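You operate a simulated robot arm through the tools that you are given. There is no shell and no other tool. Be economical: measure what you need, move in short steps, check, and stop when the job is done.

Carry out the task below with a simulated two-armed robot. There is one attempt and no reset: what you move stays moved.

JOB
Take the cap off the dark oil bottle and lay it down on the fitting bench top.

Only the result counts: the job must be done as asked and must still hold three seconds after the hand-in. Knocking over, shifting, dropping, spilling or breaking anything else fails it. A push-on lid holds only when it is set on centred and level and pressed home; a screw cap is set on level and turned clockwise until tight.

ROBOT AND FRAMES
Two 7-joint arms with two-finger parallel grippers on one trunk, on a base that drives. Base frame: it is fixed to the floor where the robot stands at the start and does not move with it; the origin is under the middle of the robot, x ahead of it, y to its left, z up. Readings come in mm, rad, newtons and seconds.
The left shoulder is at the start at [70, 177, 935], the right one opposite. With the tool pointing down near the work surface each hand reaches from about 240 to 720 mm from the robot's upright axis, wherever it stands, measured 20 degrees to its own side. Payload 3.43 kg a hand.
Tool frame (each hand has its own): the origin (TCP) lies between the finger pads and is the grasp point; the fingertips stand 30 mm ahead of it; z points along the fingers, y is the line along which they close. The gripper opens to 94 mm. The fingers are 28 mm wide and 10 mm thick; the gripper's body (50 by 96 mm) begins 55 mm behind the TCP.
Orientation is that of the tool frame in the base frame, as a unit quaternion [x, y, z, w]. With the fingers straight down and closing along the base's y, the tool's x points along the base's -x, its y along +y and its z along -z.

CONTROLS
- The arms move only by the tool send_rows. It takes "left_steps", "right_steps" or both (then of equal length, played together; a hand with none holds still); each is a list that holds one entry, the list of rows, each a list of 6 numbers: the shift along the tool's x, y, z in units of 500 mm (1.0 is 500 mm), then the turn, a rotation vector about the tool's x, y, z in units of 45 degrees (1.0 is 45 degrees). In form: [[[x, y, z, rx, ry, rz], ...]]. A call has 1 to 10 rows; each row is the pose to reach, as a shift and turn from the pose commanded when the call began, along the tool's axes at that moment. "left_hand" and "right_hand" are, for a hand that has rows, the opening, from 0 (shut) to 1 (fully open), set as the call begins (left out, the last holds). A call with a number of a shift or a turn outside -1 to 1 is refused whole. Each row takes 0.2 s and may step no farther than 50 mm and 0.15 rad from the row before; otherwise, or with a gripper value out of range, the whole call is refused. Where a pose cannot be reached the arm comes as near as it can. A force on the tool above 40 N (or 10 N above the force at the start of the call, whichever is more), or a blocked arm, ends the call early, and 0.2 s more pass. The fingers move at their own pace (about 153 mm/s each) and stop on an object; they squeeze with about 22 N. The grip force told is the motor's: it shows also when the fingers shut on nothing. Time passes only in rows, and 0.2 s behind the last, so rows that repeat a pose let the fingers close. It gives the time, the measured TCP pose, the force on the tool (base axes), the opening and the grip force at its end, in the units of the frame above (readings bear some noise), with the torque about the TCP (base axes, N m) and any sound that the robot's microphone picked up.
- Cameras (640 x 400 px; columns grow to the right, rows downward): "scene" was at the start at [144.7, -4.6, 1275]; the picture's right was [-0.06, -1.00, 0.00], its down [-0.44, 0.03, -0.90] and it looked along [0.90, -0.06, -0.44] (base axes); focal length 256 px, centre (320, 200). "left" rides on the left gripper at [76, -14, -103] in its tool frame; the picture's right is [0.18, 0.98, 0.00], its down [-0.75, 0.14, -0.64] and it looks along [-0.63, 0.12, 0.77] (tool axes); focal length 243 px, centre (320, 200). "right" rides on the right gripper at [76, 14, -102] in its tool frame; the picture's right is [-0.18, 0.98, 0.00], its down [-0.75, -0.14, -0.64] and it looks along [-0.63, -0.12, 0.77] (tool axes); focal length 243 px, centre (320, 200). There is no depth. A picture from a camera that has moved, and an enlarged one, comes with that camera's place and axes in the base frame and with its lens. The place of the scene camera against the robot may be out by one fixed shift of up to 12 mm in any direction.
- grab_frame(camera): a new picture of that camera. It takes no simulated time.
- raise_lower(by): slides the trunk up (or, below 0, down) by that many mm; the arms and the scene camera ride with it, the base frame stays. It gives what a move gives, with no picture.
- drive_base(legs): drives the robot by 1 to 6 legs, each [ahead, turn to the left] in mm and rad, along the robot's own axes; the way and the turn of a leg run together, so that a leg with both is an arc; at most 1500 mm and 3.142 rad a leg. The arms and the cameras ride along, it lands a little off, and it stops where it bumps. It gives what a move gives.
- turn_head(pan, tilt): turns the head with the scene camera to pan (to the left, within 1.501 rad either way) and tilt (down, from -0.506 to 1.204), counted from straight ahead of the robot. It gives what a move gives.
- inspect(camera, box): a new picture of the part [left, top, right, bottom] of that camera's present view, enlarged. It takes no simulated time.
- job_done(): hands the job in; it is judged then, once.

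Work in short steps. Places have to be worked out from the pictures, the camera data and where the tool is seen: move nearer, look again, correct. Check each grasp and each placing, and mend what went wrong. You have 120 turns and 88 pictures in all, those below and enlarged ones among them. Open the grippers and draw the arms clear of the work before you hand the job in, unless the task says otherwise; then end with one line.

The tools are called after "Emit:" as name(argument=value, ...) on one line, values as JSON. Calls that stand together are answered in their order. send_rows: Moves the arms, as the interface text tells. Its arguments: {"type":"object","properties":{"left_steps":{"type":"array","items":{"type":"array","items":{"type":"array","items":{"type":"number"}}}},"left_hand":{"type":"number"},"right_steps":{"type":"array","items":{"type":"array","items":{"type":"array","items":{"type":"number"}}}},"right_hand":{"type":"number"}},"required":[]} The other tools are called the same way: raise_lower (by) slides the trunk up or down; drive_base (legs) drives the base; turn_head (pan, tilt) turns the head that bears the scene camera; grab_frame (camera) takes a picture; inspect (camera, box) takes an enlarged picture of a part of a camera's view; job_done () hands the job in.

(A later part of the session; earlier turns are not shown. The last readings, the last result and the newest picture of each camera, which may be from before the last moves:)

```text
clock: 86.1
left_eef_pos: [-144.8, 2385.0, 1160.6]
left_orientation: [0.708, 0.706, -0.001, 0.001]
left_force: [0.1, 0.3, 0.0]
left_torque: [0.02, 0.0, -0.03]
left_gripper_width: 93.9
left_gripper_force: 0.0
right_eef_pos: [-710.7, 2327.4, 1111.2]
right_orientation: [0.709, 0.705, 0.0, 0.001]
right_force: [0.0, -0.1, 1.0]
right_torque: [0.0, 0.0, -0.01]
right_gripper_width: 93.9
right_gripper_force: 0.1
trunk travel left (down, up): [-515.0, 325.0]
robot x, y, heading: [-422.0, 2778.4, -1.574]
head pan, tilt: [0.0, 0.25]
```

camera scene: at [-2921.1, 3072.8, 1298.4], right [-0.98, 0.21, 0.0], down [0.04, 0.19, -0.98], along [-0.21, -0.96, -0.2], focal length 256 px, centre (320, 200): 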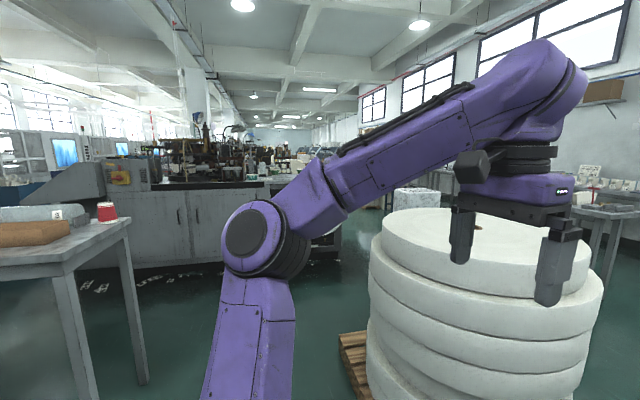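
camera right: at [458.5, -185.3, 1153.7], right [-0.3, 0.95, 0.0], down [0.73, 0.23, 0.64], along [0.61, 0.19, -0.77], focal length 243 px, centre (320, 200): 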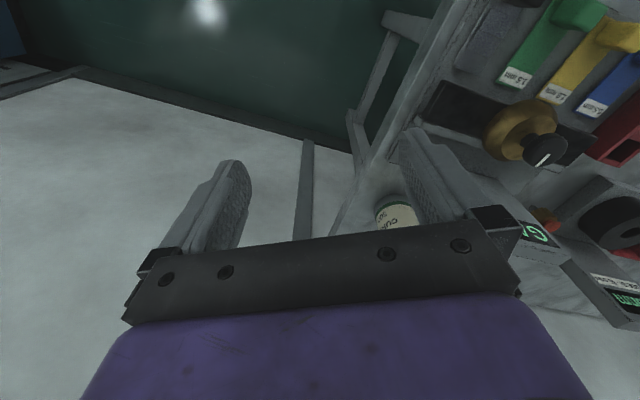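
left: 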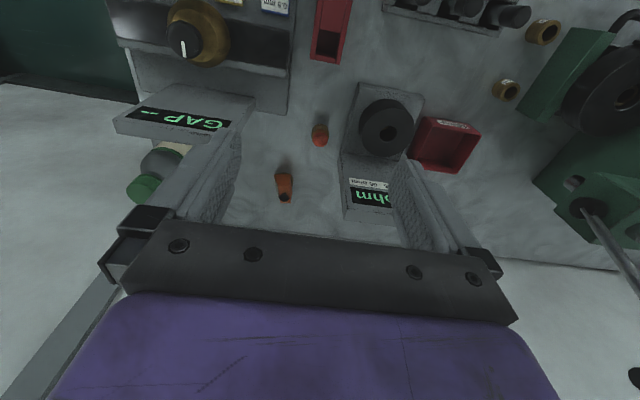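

I am back in the lane facing south. I drive to about y = -170 and turn to face the bench.

Emit:
drive_base(legs=[[1475, 0], [1475, 0], [0, 1.57]])

Emit:
turn_head(pan=0.1, tilt=0.5)

Emit:
grab_frame(camera="scene")

```text
clock: 104.2
left_eef_pos: [-5.2, 102.9, 1160.8]
left_orientation: [-0.016, 1.0, 0.0, 0.001]
left_force: [0.3, -0.4, 0.6]
left_torque: [0.03, 0.0, -0.03]
left_gripper_width: 94.1
left_gripper_force: 0.0
right_eef_pos: [74.3, -459.8, 1110.4]
right_orientation: [-0.016, 1.0, 0.001, 0.001]
right_force: [0.6, -0.2, -0.1]
right_torque: [0.01, 0.0, -0.01]
right_gripper_width: 94.0
right_gripper_force: 0.2
trunk travel left (down, up): [-515.0, 325.0]
robot x, y, heading: [-386.6, -184.9, 0.034]
head pan, tilt: [0.0, 0.25]
```

```text
clock: 105.0
left_eef_pos: [-4.7, 104.5, 1160.2]
left_orientation: [-0.016, 1.0, 0.0, 0.001]
left_force: [-0.4, 0.3, 0.2]
left_torque: [-0.03, 0.05, 0.0]
left_gripper_width: 94.0
left_gripper_force: 0.1
right_eef_pos: [74.3, -459.9, 1110.4]
right_orientation: [-0.016, 1.0, 0.001, 0.001]
right_force: [-0.1, -0.2, 0.2]
right_torque: [0.02, -0.03, -0.02]
right_gripper_width: 94.0
right_gripper_force: 0.1
trunk travel left (down, up): [-515.0, 325.0]
robot x, y, heading: [-387.3, -185.0, 0.037]
head pan, tilt: [0.099, 0.499]
```

```text
47 pictures are left
camera scene: at [-242.7, -171.6, 1270.7], right [0.13, -0.99, 0.0], down [-0.47, -0.06, -0.88], along [0.87, 0.12, -0.48], focal length 256 px, centre (320, 200)
```

scene: 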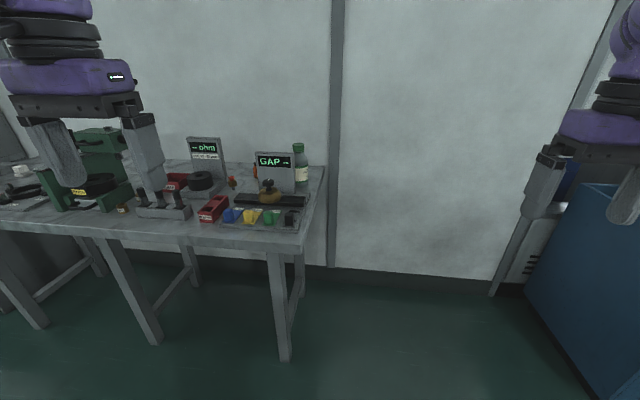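

The bench edge is near x = 380 and its right side near y = -35, with open floor to the right of it. I move to about (330, -430), facing the bottle at about 0.85 rad, so both hands reach it past the gauge.

Emit:
drive_base(legs=[[0, -0.366], [758, 0], [0, 1.18]])

Emit:
turn_head(pan=0.0, tilt=0.6)

Emit:
grab_frame(camera="scene")

```text
clock: 113.2
left_eef_pos: [348.4, 50.1, 1159.3]
left_orientation: [-0.428, 0.904, 0.0, 0.001]
left_force: [-0.6, 0.3, -0.1]
left_torque: [-0.01, -0.02, 0.01]
left_gripper_width: 93.9
left_gripper_force: 0.0
right_eef_pos: [824.5, -262.3, 1112.3]
right_orientation: [-0.428, 0.904, 0.001, 0.0]
right_force: [0.2, -0.1, -0.6]
right_torque: [0.0, -0.01, 0.0]
right_gripper_width: 93.9
right_gripper_force: 0.0
trunk travel left (down, up): [-515.0, 325.0]
robot x, y, heading: [318.0, -429.4, 0.885]
head pan, tilt: [0.099, 0.499]
```

```text
clock: 113.8
left_eef_pos: [348.4, 49.3, 1159.4]
left_orientation: [-0.428, 0.904, 0.0, 0.001]
left_force: [0.5, -0.9, 0.8]
left_torque: [0.0, -0.02, -0.04]
left_gripper_width: 93.9
left_gripper_force: 0.1
right_eef_pos: [824.1, -261.9, 1111.1]
right_orientation: [-0.428, 0.904, 0.001, 0.0]
right_force: [-0.7, 0.7, -0.5]
right_torque: [0.01, -0.02, 0.0]
right_gripper_width: 94.1
right_gripper_force: 0.0
trunk travel left (down, up): [-515.0, 325.0]
robot x, y, heading: [316.6, -426.9, 0.879]
head pan, tilt: [0.0, 0.6]
```

```text
46 pictures are left
camera scene: at [405.3, -319.7, 1261.6], right [0.77, -0.63, 0.0], down [-0.36, -0.44, -0.83], along [0.52, 0.64, -0.56], focal length 256 px, centre (320, 200)
```

scene: 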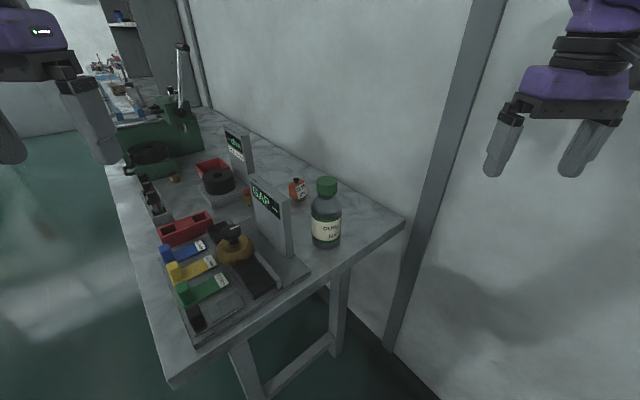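

Excellent view. I enlarge the bottle to read it and measure.

Emit:
inspect(camera="scene", box=[270, 165, 390, 255])

```text
4.44 times, centred on (330, 210) of scene
camera zoom: at [405.3, -319.7, 1261.6], right [0.77, -0.63, 0.0], down [-0.36, -0.44, -0.83], along [0.52, 0.64, -0.56], focal length 1136 px, centre (276, 156)
```

zoom: 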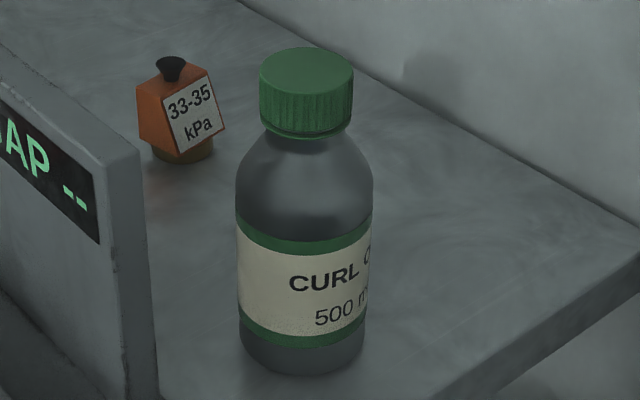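

It reads "CURL OIL, 500 ml", so this is the bottle. I get a centre near (731, 56), a body about 75 mm wide, and a cap about 47 mm wide with its top near z 978. The right hand will steady the body from the +y approach, tilted 30° down, while the left turns the cap. First I yaw and stage the right hand.

Emit:
send_rows(right_steps=[[[-0.01, 0.058, 0.044, 0, 0, -0.17], [-0.02, 0.116, 0.089, 0, 0, -0.34], [-0.03, 0.174, 0.133, 0, 0, -0.51], [-0.04, 0.232, 0.178, 0, 0, -0.68], [-0.052, 0.29, 0.222, 0, 0, -0.847], [-0.052, 0.29, 0.222, 0, 0, -0.847]]], right_hand=1)

Emit:
send_rows(right_steps=[[[0, 0, 0, 0, -0.18, 0], [0, 0, 0, 0, -0.36, 0], [0, 0, 0, 0, -0.54, 0], [0, 0, 0, 0, -0.72, 0], [0, 0, 0, 0, -0.9, 0], [0, 0, 0, 0, -0.9, 0]]])

```text
clock: 115.2
left_eef_pos: [348.4, 49.0, 1160.7]
left_orientation: [-0.427, 0.904, 0.001, 0.001]
left_force: [0.1, -0.6, 0.0]
left_torque: [0.0, -0.02, -0.01]
left_gripper_width: 94.0
left_gripper_force: 0.1
right_eef_pos: [726.9, -149.7, 1001.1]
right_orientation: [-0.7, 0.714, 0.001, 0.001]
right_force: [0.5, 0.0, -0.2]
right_torque: [0.04, -0.04, -0.02]
right_gripper_width: 93.9
right_gripper_force: 0.0
trunk travel left (down, up): [-515.0, 325.0]
robot x, y, heading: [315.2, -428.7, 0.88]
head pan, tilt: [0.0, 0.6]
```

```text
clock: 116.6
left_eef_pos: [346.6, 50.6, 1159.9]
left_orientation: [-0.428, 0.904, 0.0, 0.001]
left_force: [-0.2, -0.1, 0.0]
left_torque: [-0.02, 0.01, -0.02]
left_gripper_width: 93.9
left_gripper_force: 0.1
right_eef_pos: [728.3, -149.8, 1000.5]
right_orientation: [-0.655, 0.67, 0.244, 0.248]
right_force: [0.0, 0.5, 0.2]
right_torque: [0.0, 0.01, 0.03]
right_gripper_width: 94.0
right_gripper_force: 0.2
trunk travel left (down, up): [-515.0, 325.0]
robot x, y, heading: [313.7, -426.0, 0.883]
head pan, tilt: [0.0, 0.6]
```

The right hand reached the staged pose and is tilted about 40°. I finish the tilt while lowering it to about z 940, then look.

Emit:
send_rows(right_steps=[[[0.026, 0, 0.03, 0, -0.15, 0], [0.052, 0, 0.06, 0, -0.3, 0], [0.078, 0, 0.091, 0, -0.433, 0], [0.078, 0, 0.091, 0, -0.433, 0]]])

Emit:
grab_frame(camera="right")

Emit:
grab_frame(camera="scene")

```text
clock: 117.6
left_eef_pos: [347.6, 49.2, 1159.7]
left_orientation: [-0.428, 0.904, 0.0, 0.001]
left_force: [0.3, -0.3, 0.3]
left_torque: [-0.01, -0.04, 0.01]
left_gripper_width: 93.9
left_gripper_force: 0.1
right_eef_pos: [727.2, -150.4, 940.5]
right_orientation: [-0.604, 0.619, 0.351, 0.357]
right_force: [0.7, 0.3, -0.2]
right_torque: [0.04, 0.02, 0.02]
right_gripper_width: 94.1
right_gripper_force: 0.1
trunk travel left (down, up): [-515.0, 325.0]
robot x, y, heading: [320.3, -427.1, 0.885]
head pan, tilt: [0.0, 0.6]
```

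```text
44 pictures are left
camera right: at [709.1, -275.2, 925.5], right [-0.98, 0.11, 0.16], down [0.14, -0.19, 0.97], along [0.14, 0.98, 0.17], focal length 243 px, centre (320, 200)
```

right: 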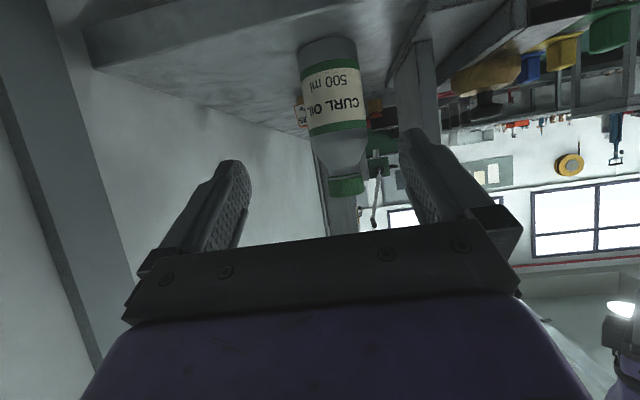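

```text
43 pictures are left
camera scene: at [405.0, -319.7, 1261.6], right [0.77, -0.63, 0.0], down [-0.36, -0.44, -0.83], along [0.52, 0.64, -0.56], focal length 256 px, centre (320, 200)
```

scene: 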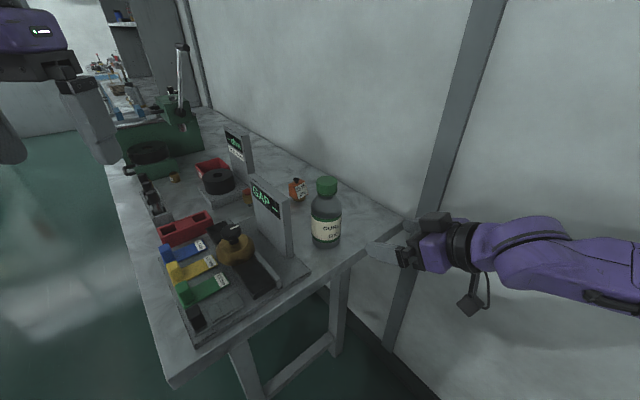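

The right wrist view puts the bottle axis near x ≈ 715, y ≈ 57; the scene camera is offset by some 12 mm. I move the right hand closer and lower, aligned to x 715, and look again.

Emit:
send_rows(right_steps=[[[-0.004, 0.007, 0.062, 0, 0, 0], [-0.007, 0.014, 0.123, 0, 0, 0], [-0.01, 0.021, 0.185, 0, 0, 0], [-0.014, 0.028, 0.246, 0, 0, 0], [-0.014, 0.028, 0.246, 0, 0, 0]]])

Emit:
grab_frame(camera="right")

Emit:
inspect(camera="scene", box=[230, 160, 430, 280])

```text
clock: 118.8
left_eef_pos: [348.2, 48.8, 1161.2]
left_orientation: [-0.427, 0.904, 0.002, 0.001]
left_force: [0.6, -0.8, -1.0]
left_torque: [0.01, 0.0, 0.0]
left_gripper_width: 94.3
left_gripper_force: 0.2
right_eef_pos: [716.4, -39.8, 885.2]
right_orientation: [-0.604, 0.619, 0.351, 0.359]
right_force: [0.2, -0.7, 1.2]
right_torque: [-0.01, 0.04, 0.0]
right_gripper_width: 94.1
right_gripper_force: 0.1
trunk travel left (down, up): [-515.0, 325.0]
robot x, y, heading: [317.2, -429.6, 0.883]
head pan, tilt: [0.0, 0.6]
```

```text
42 pictures are left
camera right: at [697.7, -165.2, 870.4], right [-0.98, 0.11, 0.16], down [0.14, -0.19, 0.97], along [0.14, 0.98, 0.17], focal length 243 px, centre (320, 200)
```

right: 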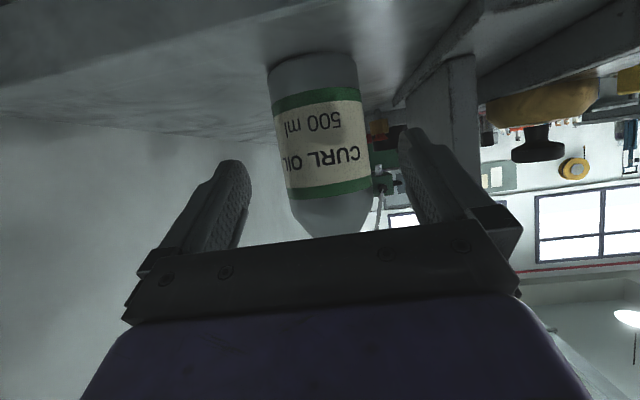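

```text
3.20 times, centred on (330, 220) of scene
camera zoom: at [405.4, -320.7, 1261.7], right [0.77, -0.63, 0.0], down [-0.36, -0.44, -0.83], along [0.52, 0.64, -0.56], focal length 818 px, centre (288, 136)
```

zoom: 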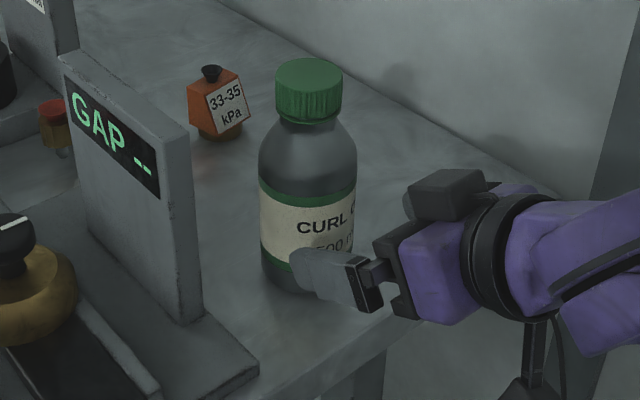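

Bottle axis at x ≈ 718.5, and the fingers straddle it with about 9 mm each side. I go in to y ≈ 49, z ≈ 865 with the hand open.

Emit:
send_rows(right_steps=[[[-0.014, 0, 0.044, 0, 0, 0], [-0.027, 0, 0.088, 0, 0, 0], [-0.041, -0.001, 0.132, 0, 0, 0], [-0.054, -0.001, 0.175, 0, 0, 0], [-0.054, -0.001, 0.175, 0, 0, 0]]])

Emit:
grab_frame(camera="right")

Emit:
inspect(camera="scene", box=[230, 160, 430, 280])

```text
clock: 120.0
left_eef_pos: [347.8, 49.8, 1160.4]
left_orientation: [-0.427, 0.904, 0.0, 0.001]
left_force: [0.8, -0.1, -0.4]
left_torque: [-0.02, -0.04, 0.03]
left_gripper_width: 94.3
left_gripper_force: 0.0
right_eef_pos: [718.3, 49.7, 865.9]
right_orientation: [-0.604, 0.62, 0.35, 0.358]
right_force: [0.7, -1.4, 1.7]
right_torque: [0.04, -0.02, -0.04]
right_gripper_width: 94.1
right_gripper_force: 0.1
trunk travel left (down, up): [-515.0, 325.0]
robot x, y, heading: [313.6, -428.1, 0.882]
head pan, tilt: [0.0, 0.6]
```

```text
40 pictures are left
camera right: at [700.2, -75.2, 850.8], right [-0.98, 0.11, 0.16], down [0.14, -0.18, 0.97], along [0.14, 0.98, 0.17], focal length 243 px, centre (320, 200)
```

right: 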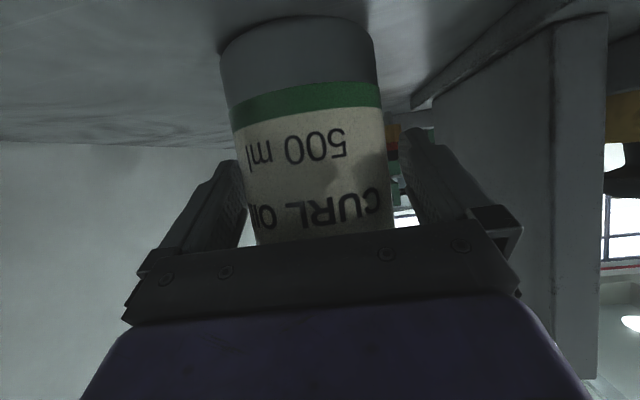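

```text
3.20 times, centred on (330, 220) of scene
camera zoom: at [405.3, -320.3, 1261.6], right [0.77, -0.63, 0.0], down [-0.36, -0.44, -0.83], along [0.52, 0.64, -0.56], focal length 818 px, centre (288, 136)
```

zoom: 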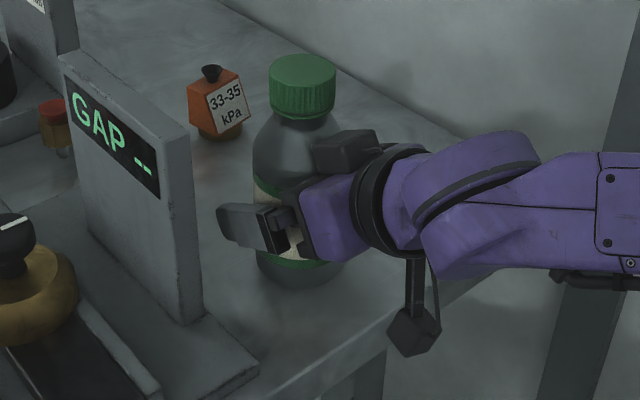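

The hand body nudged the bottle some mm along +y, with no tipping. The bottle is upright and between the fingers, so I close the right hand to hold it and check.

Emit:
send_rows(right_steps=[[[0, 0, 0, 0, 0, 0], [0, 0, 0, 0, 0, 0], [0, 0, 0, 0, 0, 0]]], right_hand=0)

Emit:
inspect(camera="scene", box=[230, 160, 430, 280])

```text
clock: 120.8
left_eef_pos: [347.8, 49.5, 1160.5]
left_orientation: [-0.428, 0.904, 0.001, 0.0]
left_force: [0.4, -0.3, -1.1]
left_torque: [0.0, 0.01, 0.01]
left_gripper_width: 94.2
left_gripper_force: 0.0
right_eef_pos: [719.1, 50.5, 864.5]
right_orientation: [-0.605, 0.619, 0.351, 0.358]
right_force: [0.2, -0.2, 0.3]
right_torque: [0.12, 0.0, -0.06]
right_gripper_width: 75.3
right_gripper_force: 22.5
trunk travel left (down, up): [-515.0, 325.0]
robot x, y, heading: [316.0, -426.4, 0.88]
head pan, tilt: [0.0, 0.6]
```

```text
3.20 times, centred on (330, 220) of scene
camera zoom: at [405.5, -320.0, 1261.6], right [0.77, -0.63, 0.0], down [-0.36, -0.44, -0.83], along [0.52, 0.64, -0.56], focal length 818 px, centre (288, 136)
```

zoom: 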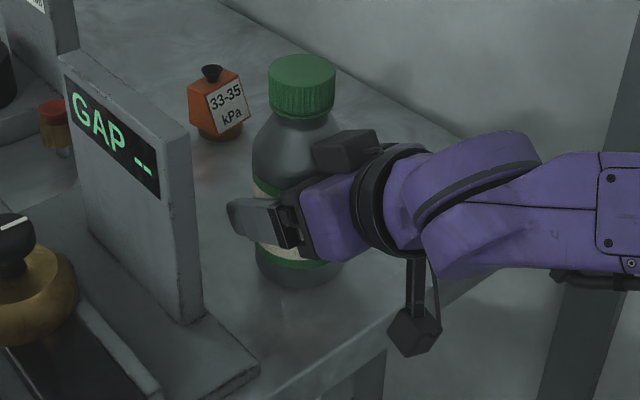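

The right hand holds the bottle body (75 mm, 22 N). I bring the left hand above the cap at about (719, 51), z 1100, opened to about 65 mm.

Emit:
send_rows(left_steps=[[[-0.056, -0.068, 0.0, 0, 0, 0], [-0.112, -0.136, 0.0, 0, 0, 0], [-0.168, -0.204, 0.02, 0, 0, -0.03], [-0.224, -0.272, 0.04, 0, 0, -0.05], [-0.28, -0.34, 0.06, 0, 0, -0.07], [-0.336, -0.408, 0.08, 0, 0, -0.09], [-0.392, -0.476, 0.1, 0, 0, -0.11], [-0.44, -0.534, 0.12, 0, 0, -0.13], [-0.473, -0.572, 0.12, 0, 0, -0.146], [-0.473, -0.572, 0.12, 0, 0, -0.146]]], left_hand=0.69)

Emit:
grab_frame(camera="left")

Emit:
grab_frame(camera="scene")

```text
clock: 123.0
left_eef_pos: [651.9, 35.8, 1051.9]
left_orientation: [-0.477, 0.879, 0.0, 0.001]
left_force: [-0.3, -0.2, 0.1]
left_torque: [-0.04, -0.03, -0.01]
left_gripper_width: 65.0
left_gripper_force: 0.1
left hand out of reach, approached as far as the arm can: row 6, 7, 8, 9, 10
right_eef_pos: [718.0, 51.6, 865.7]
right_orientation: [-0.605, 0.619, 0.349, 0.358]
right_force: [1.7, -2.6, 4.1]
right_torque: [0.11, 0.07, -0.06]
right_gripper_width: 75.3
right_gripper_force: 21.7
trunk travel left (down, up): [-515.0, 325.0]
robot x, y, heading: [314.7, -426.5, 0.882]
head pan, tilt: [0.0, 0.6]
```

```text
37 pictures are left
camera left: at [622.4, -37.3, 1154.5], right [-0.93, 0.38, 0.0], down [0.29, 0.71, 0.64], along [0.25, 0.59, -0.77], focal length 243 px, centre (320, 200)
```

left: 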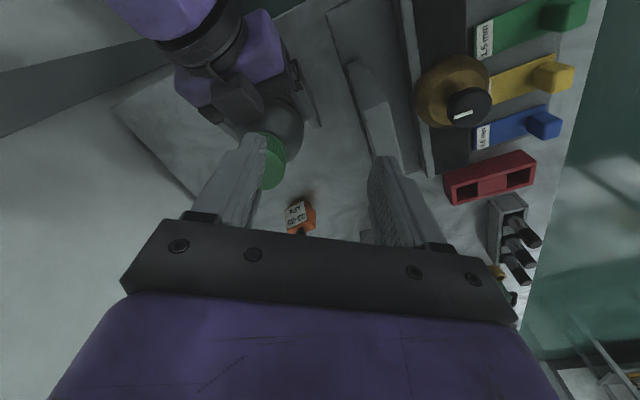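

```text
36 pictures are left
camera scene: at [403.6, -318.4, 1261.6], right [0.77, -0.63, 0.0], down [-0.36, -0.44, -0.83], along [0.52, 0.64, -0.56], focal length 256 px, centre (320, 200)
```

scene: 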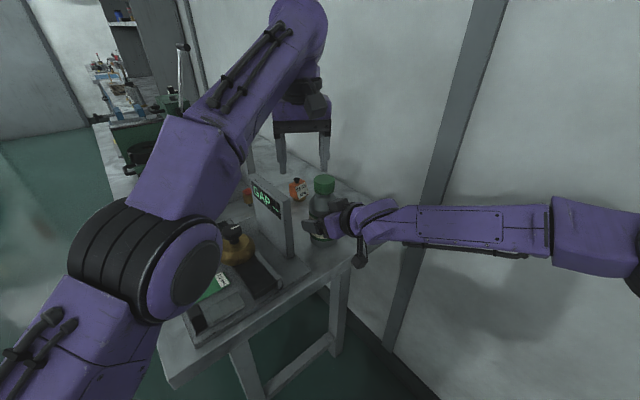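

The left hand cannot reach over the cap at this trunk height. I release the bottle, back the right hand off, and raise the trunk by 150 mm before coming back in.

Emit:
send_rows(right_steps=[[[0, 0, 0, 0, 0, 0], [0, 0, 0, 0, 0, 0], [0.023, -0.001, -0.039, 0, 0, 0], [0.045, -0.002, -0.078, 0, 0, 0], [0.07, -0.003, -0.12, 0, 0, 0], [0.1, -0.004, -0.174, 0, 0, 0], [0.1, -0.004, -0.174, 0, 0, 0]]], right_hand=1)

Emit:
raise_lower(by=150)

Emit:
grab_frame(camera="scene")

```text
clock: 124.6
left_eef_pos: [653.1, 34.8, 1052.7]
left_orientation: [-0.478, 0.878, 0.0, 0.001]
left_force: [0.0, -0.2, -0.7]
left_torque: [-0.02, 0.02, 0.01]
left_gripper_width: 64.8
left_gripper_force: 0.0
right_eef_pos: [719.1, -50.4, 864.3]
right_orientation: [-0.605, 0.619, 0.351, 0.358]
right_force: [-0.6, 0.3, -0.1]
right_torque: [0.02, -0.01, 0.02]
right_gripper_width: 93.8
right_gripper_force: 0.0
trunk travel left (down, up): [-515.0, 325.0]
robot x, y, heading: [313.7, -427.6, 0.886]
head pan, tilt: [0.0, 0.6]
```

```text
clock: 126.4
left_eef_pos: [653.4, 34.5, 1201.8]
left_orientation: [-0.478, 0.878, 0.0, 0.0]
left_force: [0.2, 0.4, 0.0]
left_torque: [-0.02, 0.0, -0.01]
left_gripper_width: 64.8
left_gripper_force: 0.0
right_eef_pos: [719.1, -50.2, 1014.3]
right_orientation: [-0.605, 0.619, 0.35, 0.358]
right_force: [0.7, -0.5, 0.4]
right_torque: [-0.01, 0.04, -0.03]
right_gripper_width: 94.1
right_gripper_force: 0.0
trunk travel left (down, up): [-665.0, 175.0]
robot x, y, heading: [316.0, -426.0, 0.881]
head pan, tilt: [0.0, 0.6]
```

```text
35 pictures are left
camera scene: at [405.8, -319.8, 1411.5], right [0.77, -0.63, 0.0], down [-0.36, -0.44, -0.82], along [0.52, 0.64, -0.57], focal length 256 px, centre (320, 200)
```

scene: 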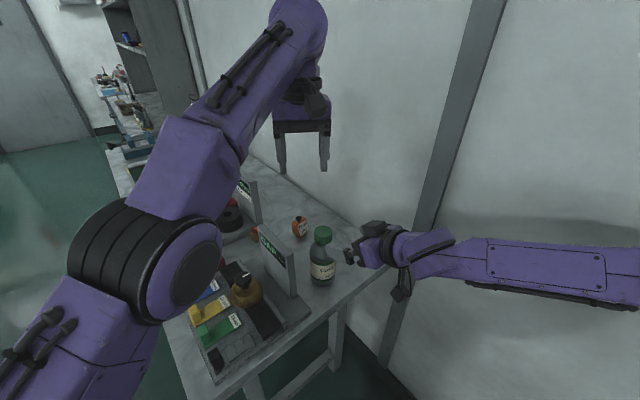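

The bottle is still upright. I lower the right hand back to z ≈ 864, and let the left hold its commanded pose to see where that is now.

Emit:
send_rows(right_steps=[[[0.052, 0, 0.03, 0, 0, 0], [0.104, 0, 0.06, 0, 0, 0], [0.156, 0, 0.09, 0, 0, 0], [0.208, 0, 0.12, 0, 0, 0], [0.26, 0, 0.15, 0, 0, 0], [0.26, 0, 0.15, 0, 0, 0]]], left_steps=[[[0, 0, 0, 0, 0, 0], [0, 0, 0, 0, 0, 0], [0, 0, 0, 0, 0, 0], [0, 0, 0, 0, 0, 0], [0, 0, 0, 0, 0, 0], [0, 0, 0, 0, 0, 0]]])

```text
clock: 127.8
left_eef_pos: [653.4, 33.3, 1202.4]
left_orientation: [-0.478, 0.878, 0.001, 0.0]
left_force: [0.0, 0.2, 0.4]
left_torque: [-0.01, -0.02, 0.01]
left_gripper_width: 64.9
left_gripper_force: 0.0
right_eef_pos: [718.5, -48.1, 863.0]
right_orientation: [-0.605, 0.619, 0.35, 0.358]
right_force: [-0.4, -1.0, -0.2]
right_torque: [0.02, 0.01, 0.0]
right_gripper_width: 93.9
right_gripper_force: 0.1
trunk travel left (down, up): [-665.0, 175.0]
robot x, y, heading: [310.5, -427.7, 0.883]
head pan, tilt: [0.0, 0.6]
```

The left commanded pose equals the measured one. I move the left hand over the cap at about (719, 51, 1080).

Emit:
send_rows(left_steps=[[[-0.025, -0.023, 0.061, 0, 0, 0], [-0.05, -0.046, 0.122, 0, 0, 0], [-0.075, -0.069, 0.183, 0, 0, 0], [-0.1, -0.092, 0.244, 0, 0, 0], [-0.1, -0.092, 0.244, 0, 0, 0]]])

Emit:
grab_frame(camera="left")

Emit:
grab_frame(camera="right")

```text
clock: 129.0
left_eef_pos: [699.0, 61.7, 1079.1]
left_orientation: [-0.478, 0.879, 0.0, 0.0]
left_force: [-0.4, 0.3, 0.6]
left_torque: [0.01, 0.02, -0.02]
left_gripper_width: 65.0
left_gripper_force: 0.1
left hand out of reach, approached as far as the arm can: row 2, 3, 4, 5
right_eef_pos: [718.9, -48.8, 862.6]
right_orientation: [-0.605, 0.619, 0.35, 0.358]
right_force: [0.4, 0.2, -0.8]
right_torque: [0.02, 0.01, 0.02]
right_gripper_width: 93.9
right_gripper_force: 0.2
trunk travel left (down, up): [-665.0, 175.0]
robot x, y, heading: [312.0, -430.5, 0.884]
head pan, tilt: [0.0, 0.6]
```

```text
34 pictures are left
camera left: at [669.3, -10.9, 1181.6], right [-0.93, 0.38, 0.0], down [0.29, 0.71, 0.64], along [0.24, 0.6, -0.77], focal length 243 px, centre (320, 200)
```

left: 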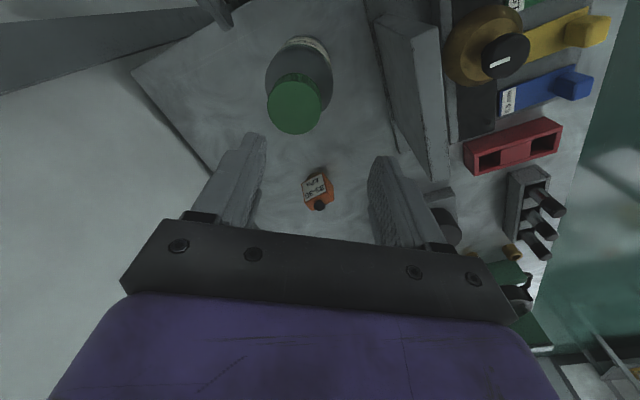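

```text
33 pictures are left
camera right: at [701.2, -174.0, 848.9], right [-0.98, 0.11, 0.16], down [0.14, -0.18, 0.97], along [0.14, 0.98, 0.16], focal length 243 px, centre (320, 200)
```

right: 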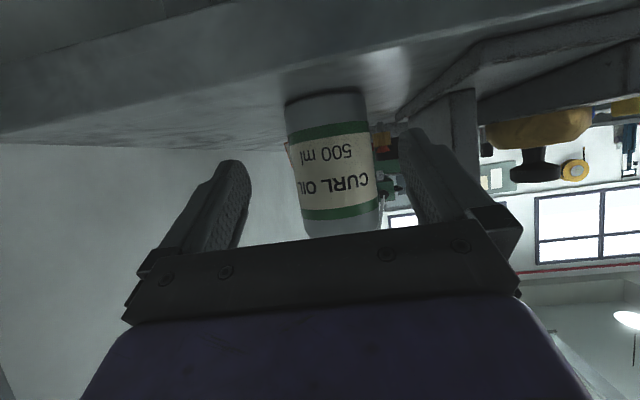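

The cap appears at about (717, 48) with its top near z 965; lower down, the left arm's reach suffices. First I take hold of the bottle again with the right hand, stopping a little shorter.

Emit:
send_rows(right_steps=[[[-0.024, 0.002, 0.04, 0, 0, 0], [-0.048, 0.003, 0.08, 0, 0, 0], [-0.072, 0.005, 0.12, 0, 0, 0], [-0.095, 0.006, 0.158, 0, 0, 0], [-0.095, 0.006, 0.158, 0, 0, 0]]])

Emit:
send_rows(right_steps=[[[0, 0, 0, 0, 0, 0], [0, 0, 0, 0, 0, 0], [0, 0, 0, 0, 0, 0]]], right_hand=0)

Emit:
grab_frame(camera="left")

```text
clock: 130.2
left_eef_pos: [698.9, 61.5, 1079.7]
left_orientation: [-0.479, 0.878, 0.001, 0.001]
left_force: [0.2, -0.4, -0.4]
left_torque: [0.01, 0.0, 0.02]
left_gripper_width: 64.8
left_gripper_force: 0.0
right_eef_pos: [718.4, 41.9, 865.7]
right_orientation: [-0.604, 0.62, 0.349, 0.358]
right_force: [-0.5, 0.4, 0.5]
right_torque: [0.0, 0.01, 0.0]
right_gripper_width: 94.0
right_gripper_force: 0.0
trunk travel left (down, up): [-665.0, 175.0]
robot x, y, heading: [314.4, -429.0, 0.881]
head pan, tilt: [0.0, 0.6]
```

```text
clock: 131.0
left_eef_pos: [699.9, 61.9, 1079.1]
left_orientation: [-0.478, 0.878, 0.0, 0.001]
left_force: [0.0, 0.6, -0.3]
left_torque: [0.0, 0.0, 0.04]
left_gripper_width: 64.6
left_gripper_force: 0.1
right_eef_pos: [716.8, 42.2, 865.3]
right_orientation: [-0.604, 0.619, 0.351, 0.358]
right_force: [-0.8, -0.2, 0.4]
right_torque: [0.07, 0.06, -0.02]
right_gripper_width: 74.8
right_gripper_force: 22.1
trunk travel left (down, up): [-665.0, 175.0]
robot x, y, heading: [314.0, -426.5, 0.878]
head pan, tilt: [0.0, 0.6]
```

```text
32 pictures are left
camera left: at [669.4, -11.0, 1181.8], right [-0.93, 0.38, 0.0], down [0.29, 0.71, 0.64], along [0.24, 0.6, -0.77], focal length 243 px, centre (320, 200)
```

left: 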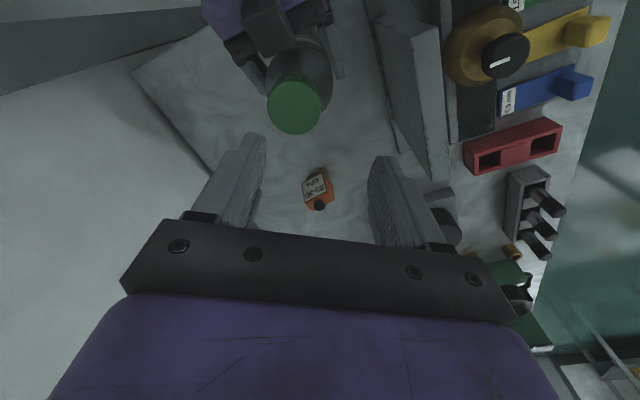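

The bottle is held without shifting. I lower the left hand over (717, 48) with the tips just above the cap and check the alignment.

Emit:
send_rows(left_steps=[[[0.002, -0.015, 0.043, 0, 0, 0], [0.004, -0.03, 0.086, 0, 0, 0], [0.005, -0.044, 0.126, 0, 0, 0], [0.005, -0.044, 0.126, 0, 0, 0]]])

Emit:
grab_frame(camera="left")

Emit:
inspect(camera="scene", box=[240, 180, 400, 300])

```text
clock: 132.0
left_eef_pos: [717.7, 47.8, 1017.4]
left_orientation: [-0.479, 0.878, 0.0, 0.001]
left_force: [0.6, 0.0, 1.3]
left_torque: [0.04, 0.05, 0.04]
left_gripper_width: 65.0
left_gripper_force: 0.1
right_eef_pos: [717.5, 42.1, 865.3]
right_orientation: [-0.605, 0.619, 0.35, 0.358]
right_force: [-0.7, -0.5, 0.2]
right_torque: [0.05, 0.02, 0.01]
right_gripper_width: 74.7
right_gripper_force: 21.5
trunk travel left (down, up): [-665.0, 175.0]
robot x, y, heading: [315.3, -430.3, 0.883]
head pan, tilt: [0.0, 0.6]
```

```text
31 pictures are left
camera left: at [686.9, -25.4, 1118.9], right [-0.93, 0.38, 0.0], down [0.29, 0.71, 0.64], along [0.24, 0.6, -0.77], focal length 243 px, centre (320, 200)
```

left: 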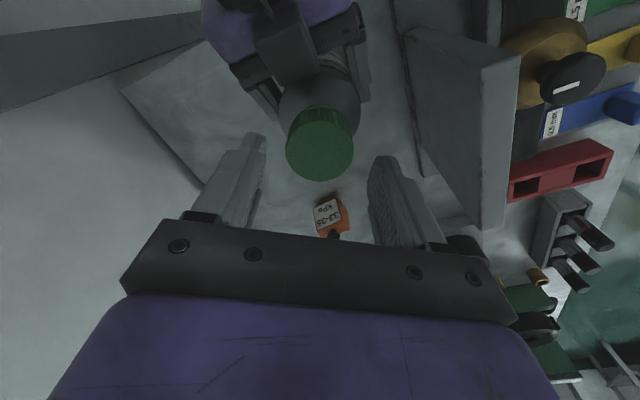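

```text
3.33 times, centred on (320, 240) of scene
camera zoom: at [405.5, -320.0, 1411.6], right [0.77, -0.63, 0.0], down [-0.36, -0.44, -0.83], along [0.52, 0.64, -0.56], focal length 852 px, centre (320, 67)
```

zoom: 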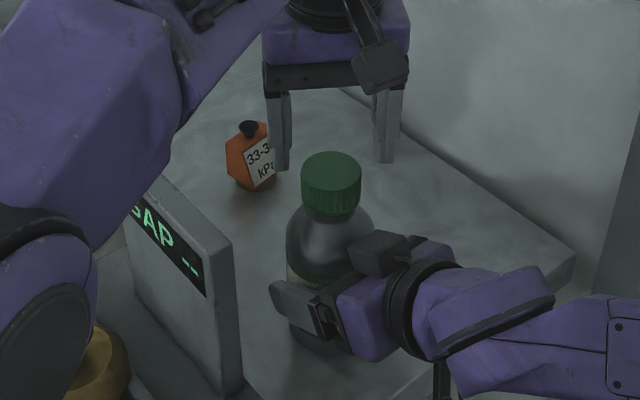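

The cap is centred between the left fingers with its top at about z 975. I descend 33 mm so the fingertips reach near the cap's lower rim, then close.

Emit:
send_rows(left_steps=[[[0, 0, 0.022, 0, 0, 0], [0, 0, 0.044, 0, 0, 0], [0, 0, 0.066, 0, 0, 0], [0, 0, 0.066, 0, 0, 0]]])

Emit:
send_rows(left_steps=[[[0, 0, 0, 0, 0, 0], [0, 0, 0, 0, 0, 0], [0, 0, 0, 0, 0, 0]]], left_hand=0)

Emit:
inspect(camera="scene", box=[240, 180, 400, 300])

```text
clock: 133.0
left_eef_pos: [715.3, 47.4, 983.3]
left_orientation: [-0.478, 0.878, 0.0, 0.001]
left_force: [0.4, -1.0, 0.4]
left_torque: [0.03, 0.0, -0.03]
left_gripper_width: 64.9
left_gripper_force: 0.0
right_eef_pos: [717.3, 42.2, 865.6]
right_orientation: [-0.605, 0.619, 0.35, 0.357]
right_force: [-0.3, -1.4, 0.0]
right_torque: [0.02, -0.02, -0.01]
right_gripper_width: 74.6
right_gripper_force: 22.2
trunk travel left (down, up): [-665.0, 175.0]
robot x, y, heading: [314.1, -431.0, 0.882]
head pan, tilt: [0.0, 0.6]
```

```text
clock: 133.8
left_eef_pos: [715.2, 48.9, 984.0]
left_orientation: [-0.478, 0.879, 0.0, 0.001]
left_force: [1.8, -0.5, -0.4]
left_torque: [-0.04, -0.03, -0.05]
left_gripper_width: 44.2
left_gripper_force: 21.7
right_eef_pos: [718.9, 42.0, 865.7]
right_orientation: [-0.605, 0.619, 0.35, 0.358]
right_force: [-1.7, 0.6, -1.0]
right_torque: [-0.05, 0.0, -0.02]
right_gripper_width: 74.4
right_gripper_force: 22.1
trunk travel left (down, up): [-665.0, 175.0]
robot x, y, heading: [317.0, -429.5, 0.883]
head pan, tilt: [0.0, 0.6]
```

```text
3.33 times, centred on (320, 240) of scene
camera zoom: at [405.6, -320.0, 1411.6], right [0.77, -0.63, 0.0], down [-0.36, -0.44, -0.83], along [0.52, 0.64, -0.56], focal length 852 px, centre (320, 67)
```

zoom: 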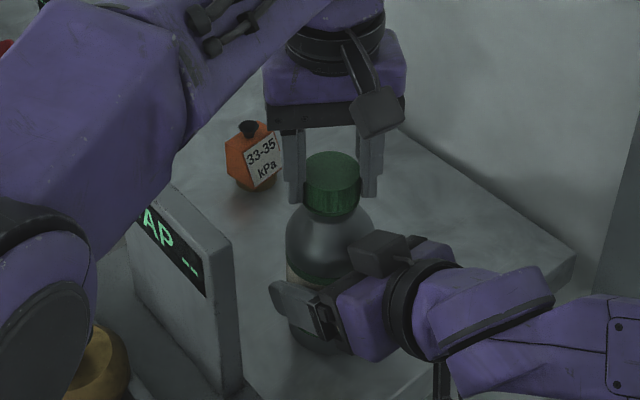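

The cap is gripped at 44 mm. I turn it counter-clockwise by 45° and watch the torques.

Emit:
send_rows(left_steps=[[[0, 0, 0, 0, 0, -0.17], [0, 0, 0, 0, 0, -0.34], [0, 0, 0, 0, 0, -0.51], [0, 0, 0, 0, 0, -0.68], [0, 0, 0, 0, 0, -0.85], [0, 0, 0, 0, 0, -1.0], [0, 0, 0, 0, 0, -1.0]]])

Emit:
grab_frame(camera="right")

```text
clock: 135.4
left_eef_pos: [715.6, 48.5, 984.4]
left_orientation: [0.778, -0.628, 0.001, -0.002]
left_force: [12.1, -2.0, 6.5]
left_torque: [-0.13, -0.57, -0.04]
left_gripper_width: 44.1
left_gripper_force: 22.1
right_eef_pos: [716.6, 42.1, 866.3]
right_orientation: [-0.605, 0.619, 0.35, 0.358]
right_force: [-11.6, 5.6, 0.1]
right_torque: [0.08, -0.64, 0.02]
right_gripper_width: 74.8
right_gripper_force: 22.2
trunk travel left (down, up): [-665.0, 175.0]
robot x, y, heading: [312.4, -428.1, 0.888]
head pan, tilt: [0.0, 0.6]
```

```text
28 pictures are left
camera right: at [698.6, -83.5, 851.2], right [-0.98, 0.11, 0.16], down [0.14, -0.18, 0.97], along [0.14, 0.98, 0.16], focal length 243 px, centre (320, 200)
```

right: 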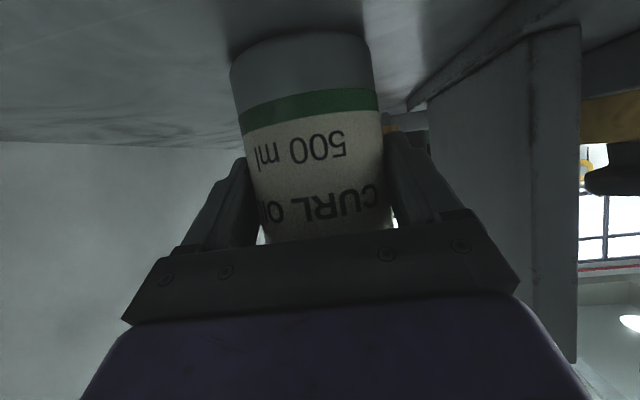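

The label did not turn, so the cap is moving relative to the bottle. I open, swing back 45° with a small centring correction, regrip and turn again.

Emit:
send_rows(left_steps=[[[0, 0, 0, 0, 0, 0], [-0.001, -0.001, -0.001, 0, 0, 0], [-0.002, -0.002, -0.001, 0, 0, 0.17], [-0.0025, -0.0026, -0.001, 0, 0, 0.34], [-0.0025, -0.0026, -0.001, 0, 0, 0.51], [-0.0025, -0.0026, -0.001, 0, 0, 0.68], [-0.0025, -0.0026, -0.001, 0, 0, 0.85], [-0.0025, -0.0026, -0.001, 0, 0, 1.0], [-0.0025, -0.0026, -0.001, 0, 0, 1.0]]], left_hand=0.6)

Emit:
send_rows(left_steps=[[[0, 0, 0, 0, 0, 0], [0, 0, 0, 0, 0, 0], [0, 0, 0, 0, 0, -0.17], [0, 0, 0, 0, 0, -0.34], [0, 0, 0, 0, 0, -0.51], [0, 0, 0, 0, 0, -0.68], [0, 0, 0, 0, 0, -0.85], [0, 0, 0, 0, 0, -1.0], [0, 0, 0, 0, 0, -1.0]]], left_hand=0)

Emit:
inspect(camera="scene", box=[240, 180, 400, 300])

```text
clock: 137.4
left_eef_pos: [717.4, 48.3, 984.4]
left_orientation: [-0.477, 0.879, 0.0, 0.001]
left_force: [0.3, 1.3, 0.1]
left_torque: [0.04, -0.01, -0.01]
left_gripper_width: 56.5
left_gripper_force: 0.0
right_eef_pos: [717.0, 41.8, 865.6]
right_orientation: [-0.604, 0.619, 0.35, 0.358]
right_force: [2.4, 0.0, 2.3]
right_torque: [0.03, 0.04, -0.04]
right_gripper_width: 74.7
right_gripper_force: 22.0
trunk travel left (down, up): [-665.0, 175.0]
robot x, y, heading: [310.9, -426.9, 0.883]
head pan, tilt: [0.0, 0.6]
```

```text
clock: 139.4
left_eef_pos: [717.5, 50.2, 983.2]
left_orientation: [0.779, -0.627, 0.0, 0.0]
left_force: [-3.1, -1.5, 5.8]
left_torque: [-0.09, 0.07, 0.07]
left_gripper_width: 44.2
left_gripper_force: 22.2
right_eef_pos: [718.4, 42.2, 865.0]
right_orientation: [-0.604, 0.62, 0.35, 0.358]
right_force: [5.4, 1.6, -0.7]
right_torque: [-0.2, 0.35, -0.04]
right_gripper_width: 74.5
right_gripper_force: 21.8
trunk travel left (down, up): [-665.0, 175.0]
robot x, y, heading: [315.6, -428.2, 0.887]
head pan, tilt: [0.0, 0.6]
```

```text
3.33 times, centred on (320, 240) of scene
camera zoom: at [405.9, -320.0, 1411.6], right [0.77, -0.63, 0.0], down [-0.36, -0.44, -0.82], along [0.52, 0.64, -0.57], focal length 852 px, centre (320, 67)
```

zoom: 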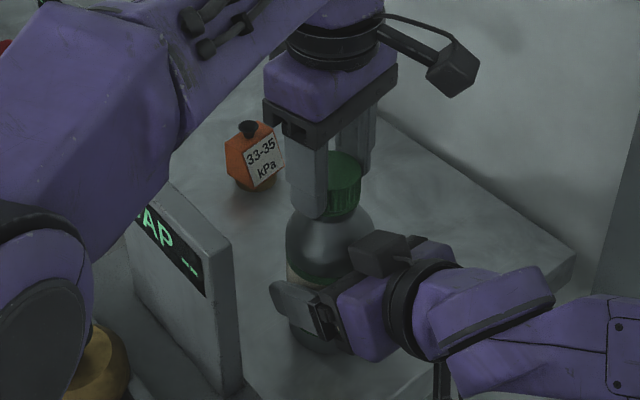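

Forces are small, and the upward push of about 6 N suggests the cap is climbing. I do two more strokes, rising 1 mm each.

Emit:
send_rows(left_steps=[[[0, 0, 0, 0, 0, 0], [0, 0, -0.002, 0, 0, 0], [0, 0, -0.002, 0, 0, 0.17], [0, 0, -0.002, 0, 0, 0.34], [0, 0, -0.002, 0, 0, 0.51], [0, 0, -0.002, 0, 0, 0.68], [0, 0, -0.002, 0, 0, 0.85], [0, 0, -0.002, 0, 0, 1.0], [0, 0, -0.002, 0, 0, 1.0]]], left_hand=0.6)

Emit:
send_rows(left_steps=[[[0, 0, 0, 0, 0, 0], [0, 0, 0, 0, 0, 0], [0, 0, 0, 0, 0, -0.17], [0, 0, 0, 0, 0, -0.34], [0, 0, 0, 0, 0, -0.51], [0, 0, 0, 0, 0, -0.68], [0, 0, 0, 0, 0, -0.85], [0, 0, 0, 0, 0, -1.0], [0, 0, 0, 0, 0, -1.0]]], left_hand=0)

Emit:
send_rows(left_steps=[[[0, 0, 0, 0, 0, 0], [0, 0, -0.002, 0, 0, 0], [0, 0, -0.002, 0, 0, 0.17], [0, 0, -0.002, 0, 0, 0.34], [0, 0, -0.002, 0, 0, 0.51], [0, 0, -0.002, 0, 0, 0.68], [0, 0, -0.002, 0, 0, 0.85], [0, 0, -0.002, 0, 0, 1.0], [0, 0, -0.002, 0, 0, 1.0]]], left_hand=0.6)

Emit:
send_rows(left_steps=[[[0, 0, 0, 0, 0, 0], [0, 0, 0, 0, 0, 0], [0, 0, 0, 0, 0, -0.17], [0, 0, 0, 0, 0, -0.34], [0, 0, 0, 0, 0, -0.51], [0, 0, 0, 0, 0, -0.68], [0, 0, 0, 0, 0, -0.85], [0, 0, 0, 0, 0, -1.0], [0, 0, 0, 0, 0, -1.0]]], left_hand=0)

Emit:
inspect(camera="scene", box=[240, 180, 400, 300])

```text
clock: 141.4
left_eef_pos: [718.5, 50.3, 984.2]
left_orientation: [-0.477, 0.879, 0.0, 0.001]
left_force: [0.6, -0.2, 0.4]
left_torque: [0.01, 0.01, -0.03]
left_gripper_width: 56.6
left_gripper_force: 0.0
right_eef_pos: [717.6, 41.3, 865.8]
right_orientation: [-0.606, 0.619, 0.351, 0.357]
right_force: [-0.1, 0.3, 0.1]
right_torque: [-0.02, 0.1, -0.01]
right_gripper_width: 74.8
right_gripper_force: 21.9
trunk travel left (down, up): [-665.0, 175.0]
robot x, y, heading: [314.5, -432.3, 0.883]
head pan, tilt: [0.0, 0.6]
```

```text
clock: 143.4
left_eef_pos: [717.8, 50.2, 985.0]
left_orientation: [0.779, -0.628, -0.001, -0.001]
left_force: [4.5, -0.5, 0.3]
left_torque: [-0.04, -0.15, 0.01]
left_gripper_width: 44.5
left_gripper_force: 22.1
right_eef_pos: [717.1, 42.6, 865.4]
right_orientation: [-0.606, 0.619, 0.351, 0.357]
right_force: [-3.6, 1.3, -0.4]
right_torque: [-0.15, -0.43, 0.03]
right_gripper_width: 74.7
right_gripper_force: 22.6
trunk travel left (down, up): [-665.0, 175.0]
robot x, y, heading: [313.8, -428.9, 0.879]
head pan, tilt: [0.0, 0.6]
```

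```text
clock: 145.4
left_eef_pos: [716.3, 49.9, 987.1]
left_orientation: [-0.477, 0.879, 0.001, 0.001]
left_force: [-0.3, -0.4, -0.2]
left_torque: [-0.02, 0.01, 0.0]
left_gripper_width: 56.4
left_gripper_force: 0.1
right_eef_pos: [718.1, 42.3, 865.3]
right_orientation: [-0.604, 0.62, 0.351, 0.359]
right_force: [0.6, -0.6, 0.0]
right_torque: [-0.13, -0.02, 0.05]
right_gripper_width: 74.5
right_gripper_force: 21.6
trunk travel left (down, up): [-665.0, 175.0]
robot x, y, heading: [312.2, -426.1, 0.884]
head pan, tilt: [0.0, 0.6]
```

```text
clock: 147.4
left_eef_pos: [717.3, 49.0, 986.4]
left_orientation: [0.778, -0.628, -0.001, -0.001]
left_force: [3.5, -5.3, 5.5]
left_torque: [-0.21, -0.12, 0.02]
left_gripper_width: 44.1
left_gripper_force: 22.6
right_eef_pos: [716.5, 42.6, 865.4]
right_orientation: [-0.605, 0.619, 0.35, 0.357]
right_force: [-1.0, 7.1, -0.5]
right_torque: [-0.4, -0.23, -0.03]
right_gripper_width: 74.7
right_gripper_force: 22.3
trunk travel left (down, up): [-665.0, 175.0]
robot x, y, heading: [313.6, -426.3, 0.883]
head pan, tilt: [0.0, 0.6]
```

```text
3.33 times, centred on (320, 240) of scene
camera zoom: at [405.9, -319.8, 1411.6], right [0.77, -0.63, 0.0], down [-0.36, -0.44, -0.82], along [0.52, 0.64, -0.57], focal length 852 px, centre (320, 67)
```

zoom: 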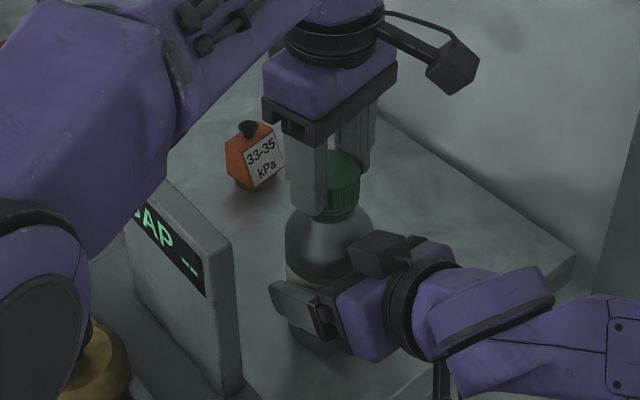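

The cap is half a turn along and seems slightly higher. I test with a small 3 mm lift and read the force.

Emit:
send_rows(left_steps=[[[0, 0, -0.003, 0, 0, 0], [0, 0, -0.006, 0, 0, 0]]])

```text
clock: 148.0
left_eef_pos: [716.6, 49.5, 987.7]
left_orientation: [0.778, -0.628, -0.001, 0.0]
left_force: [3.6, -2.1, -7.0]
left_torque: [0.06, -0.35, 0.03]
left_gripper_width: 44.2
left_gripper_force: 22.4
right_eef_pos: [718.1, 43.0, 866.3]
right_orientation: [-0.605, 0.619, 0.351, 0.358]
right_force: [-4.2, 1.5, 2.9]
right_torque: [-0.24, -0.23, 0.02]
right_gripper_width: 74.9
right_gripper_force: 22.3
trunk travel left (down, up): [-665.0, 175.0]
robot x, y, heading: [311.2, -429.8, 0.882]
head pan, tilt: [0.0, 0.6]
```

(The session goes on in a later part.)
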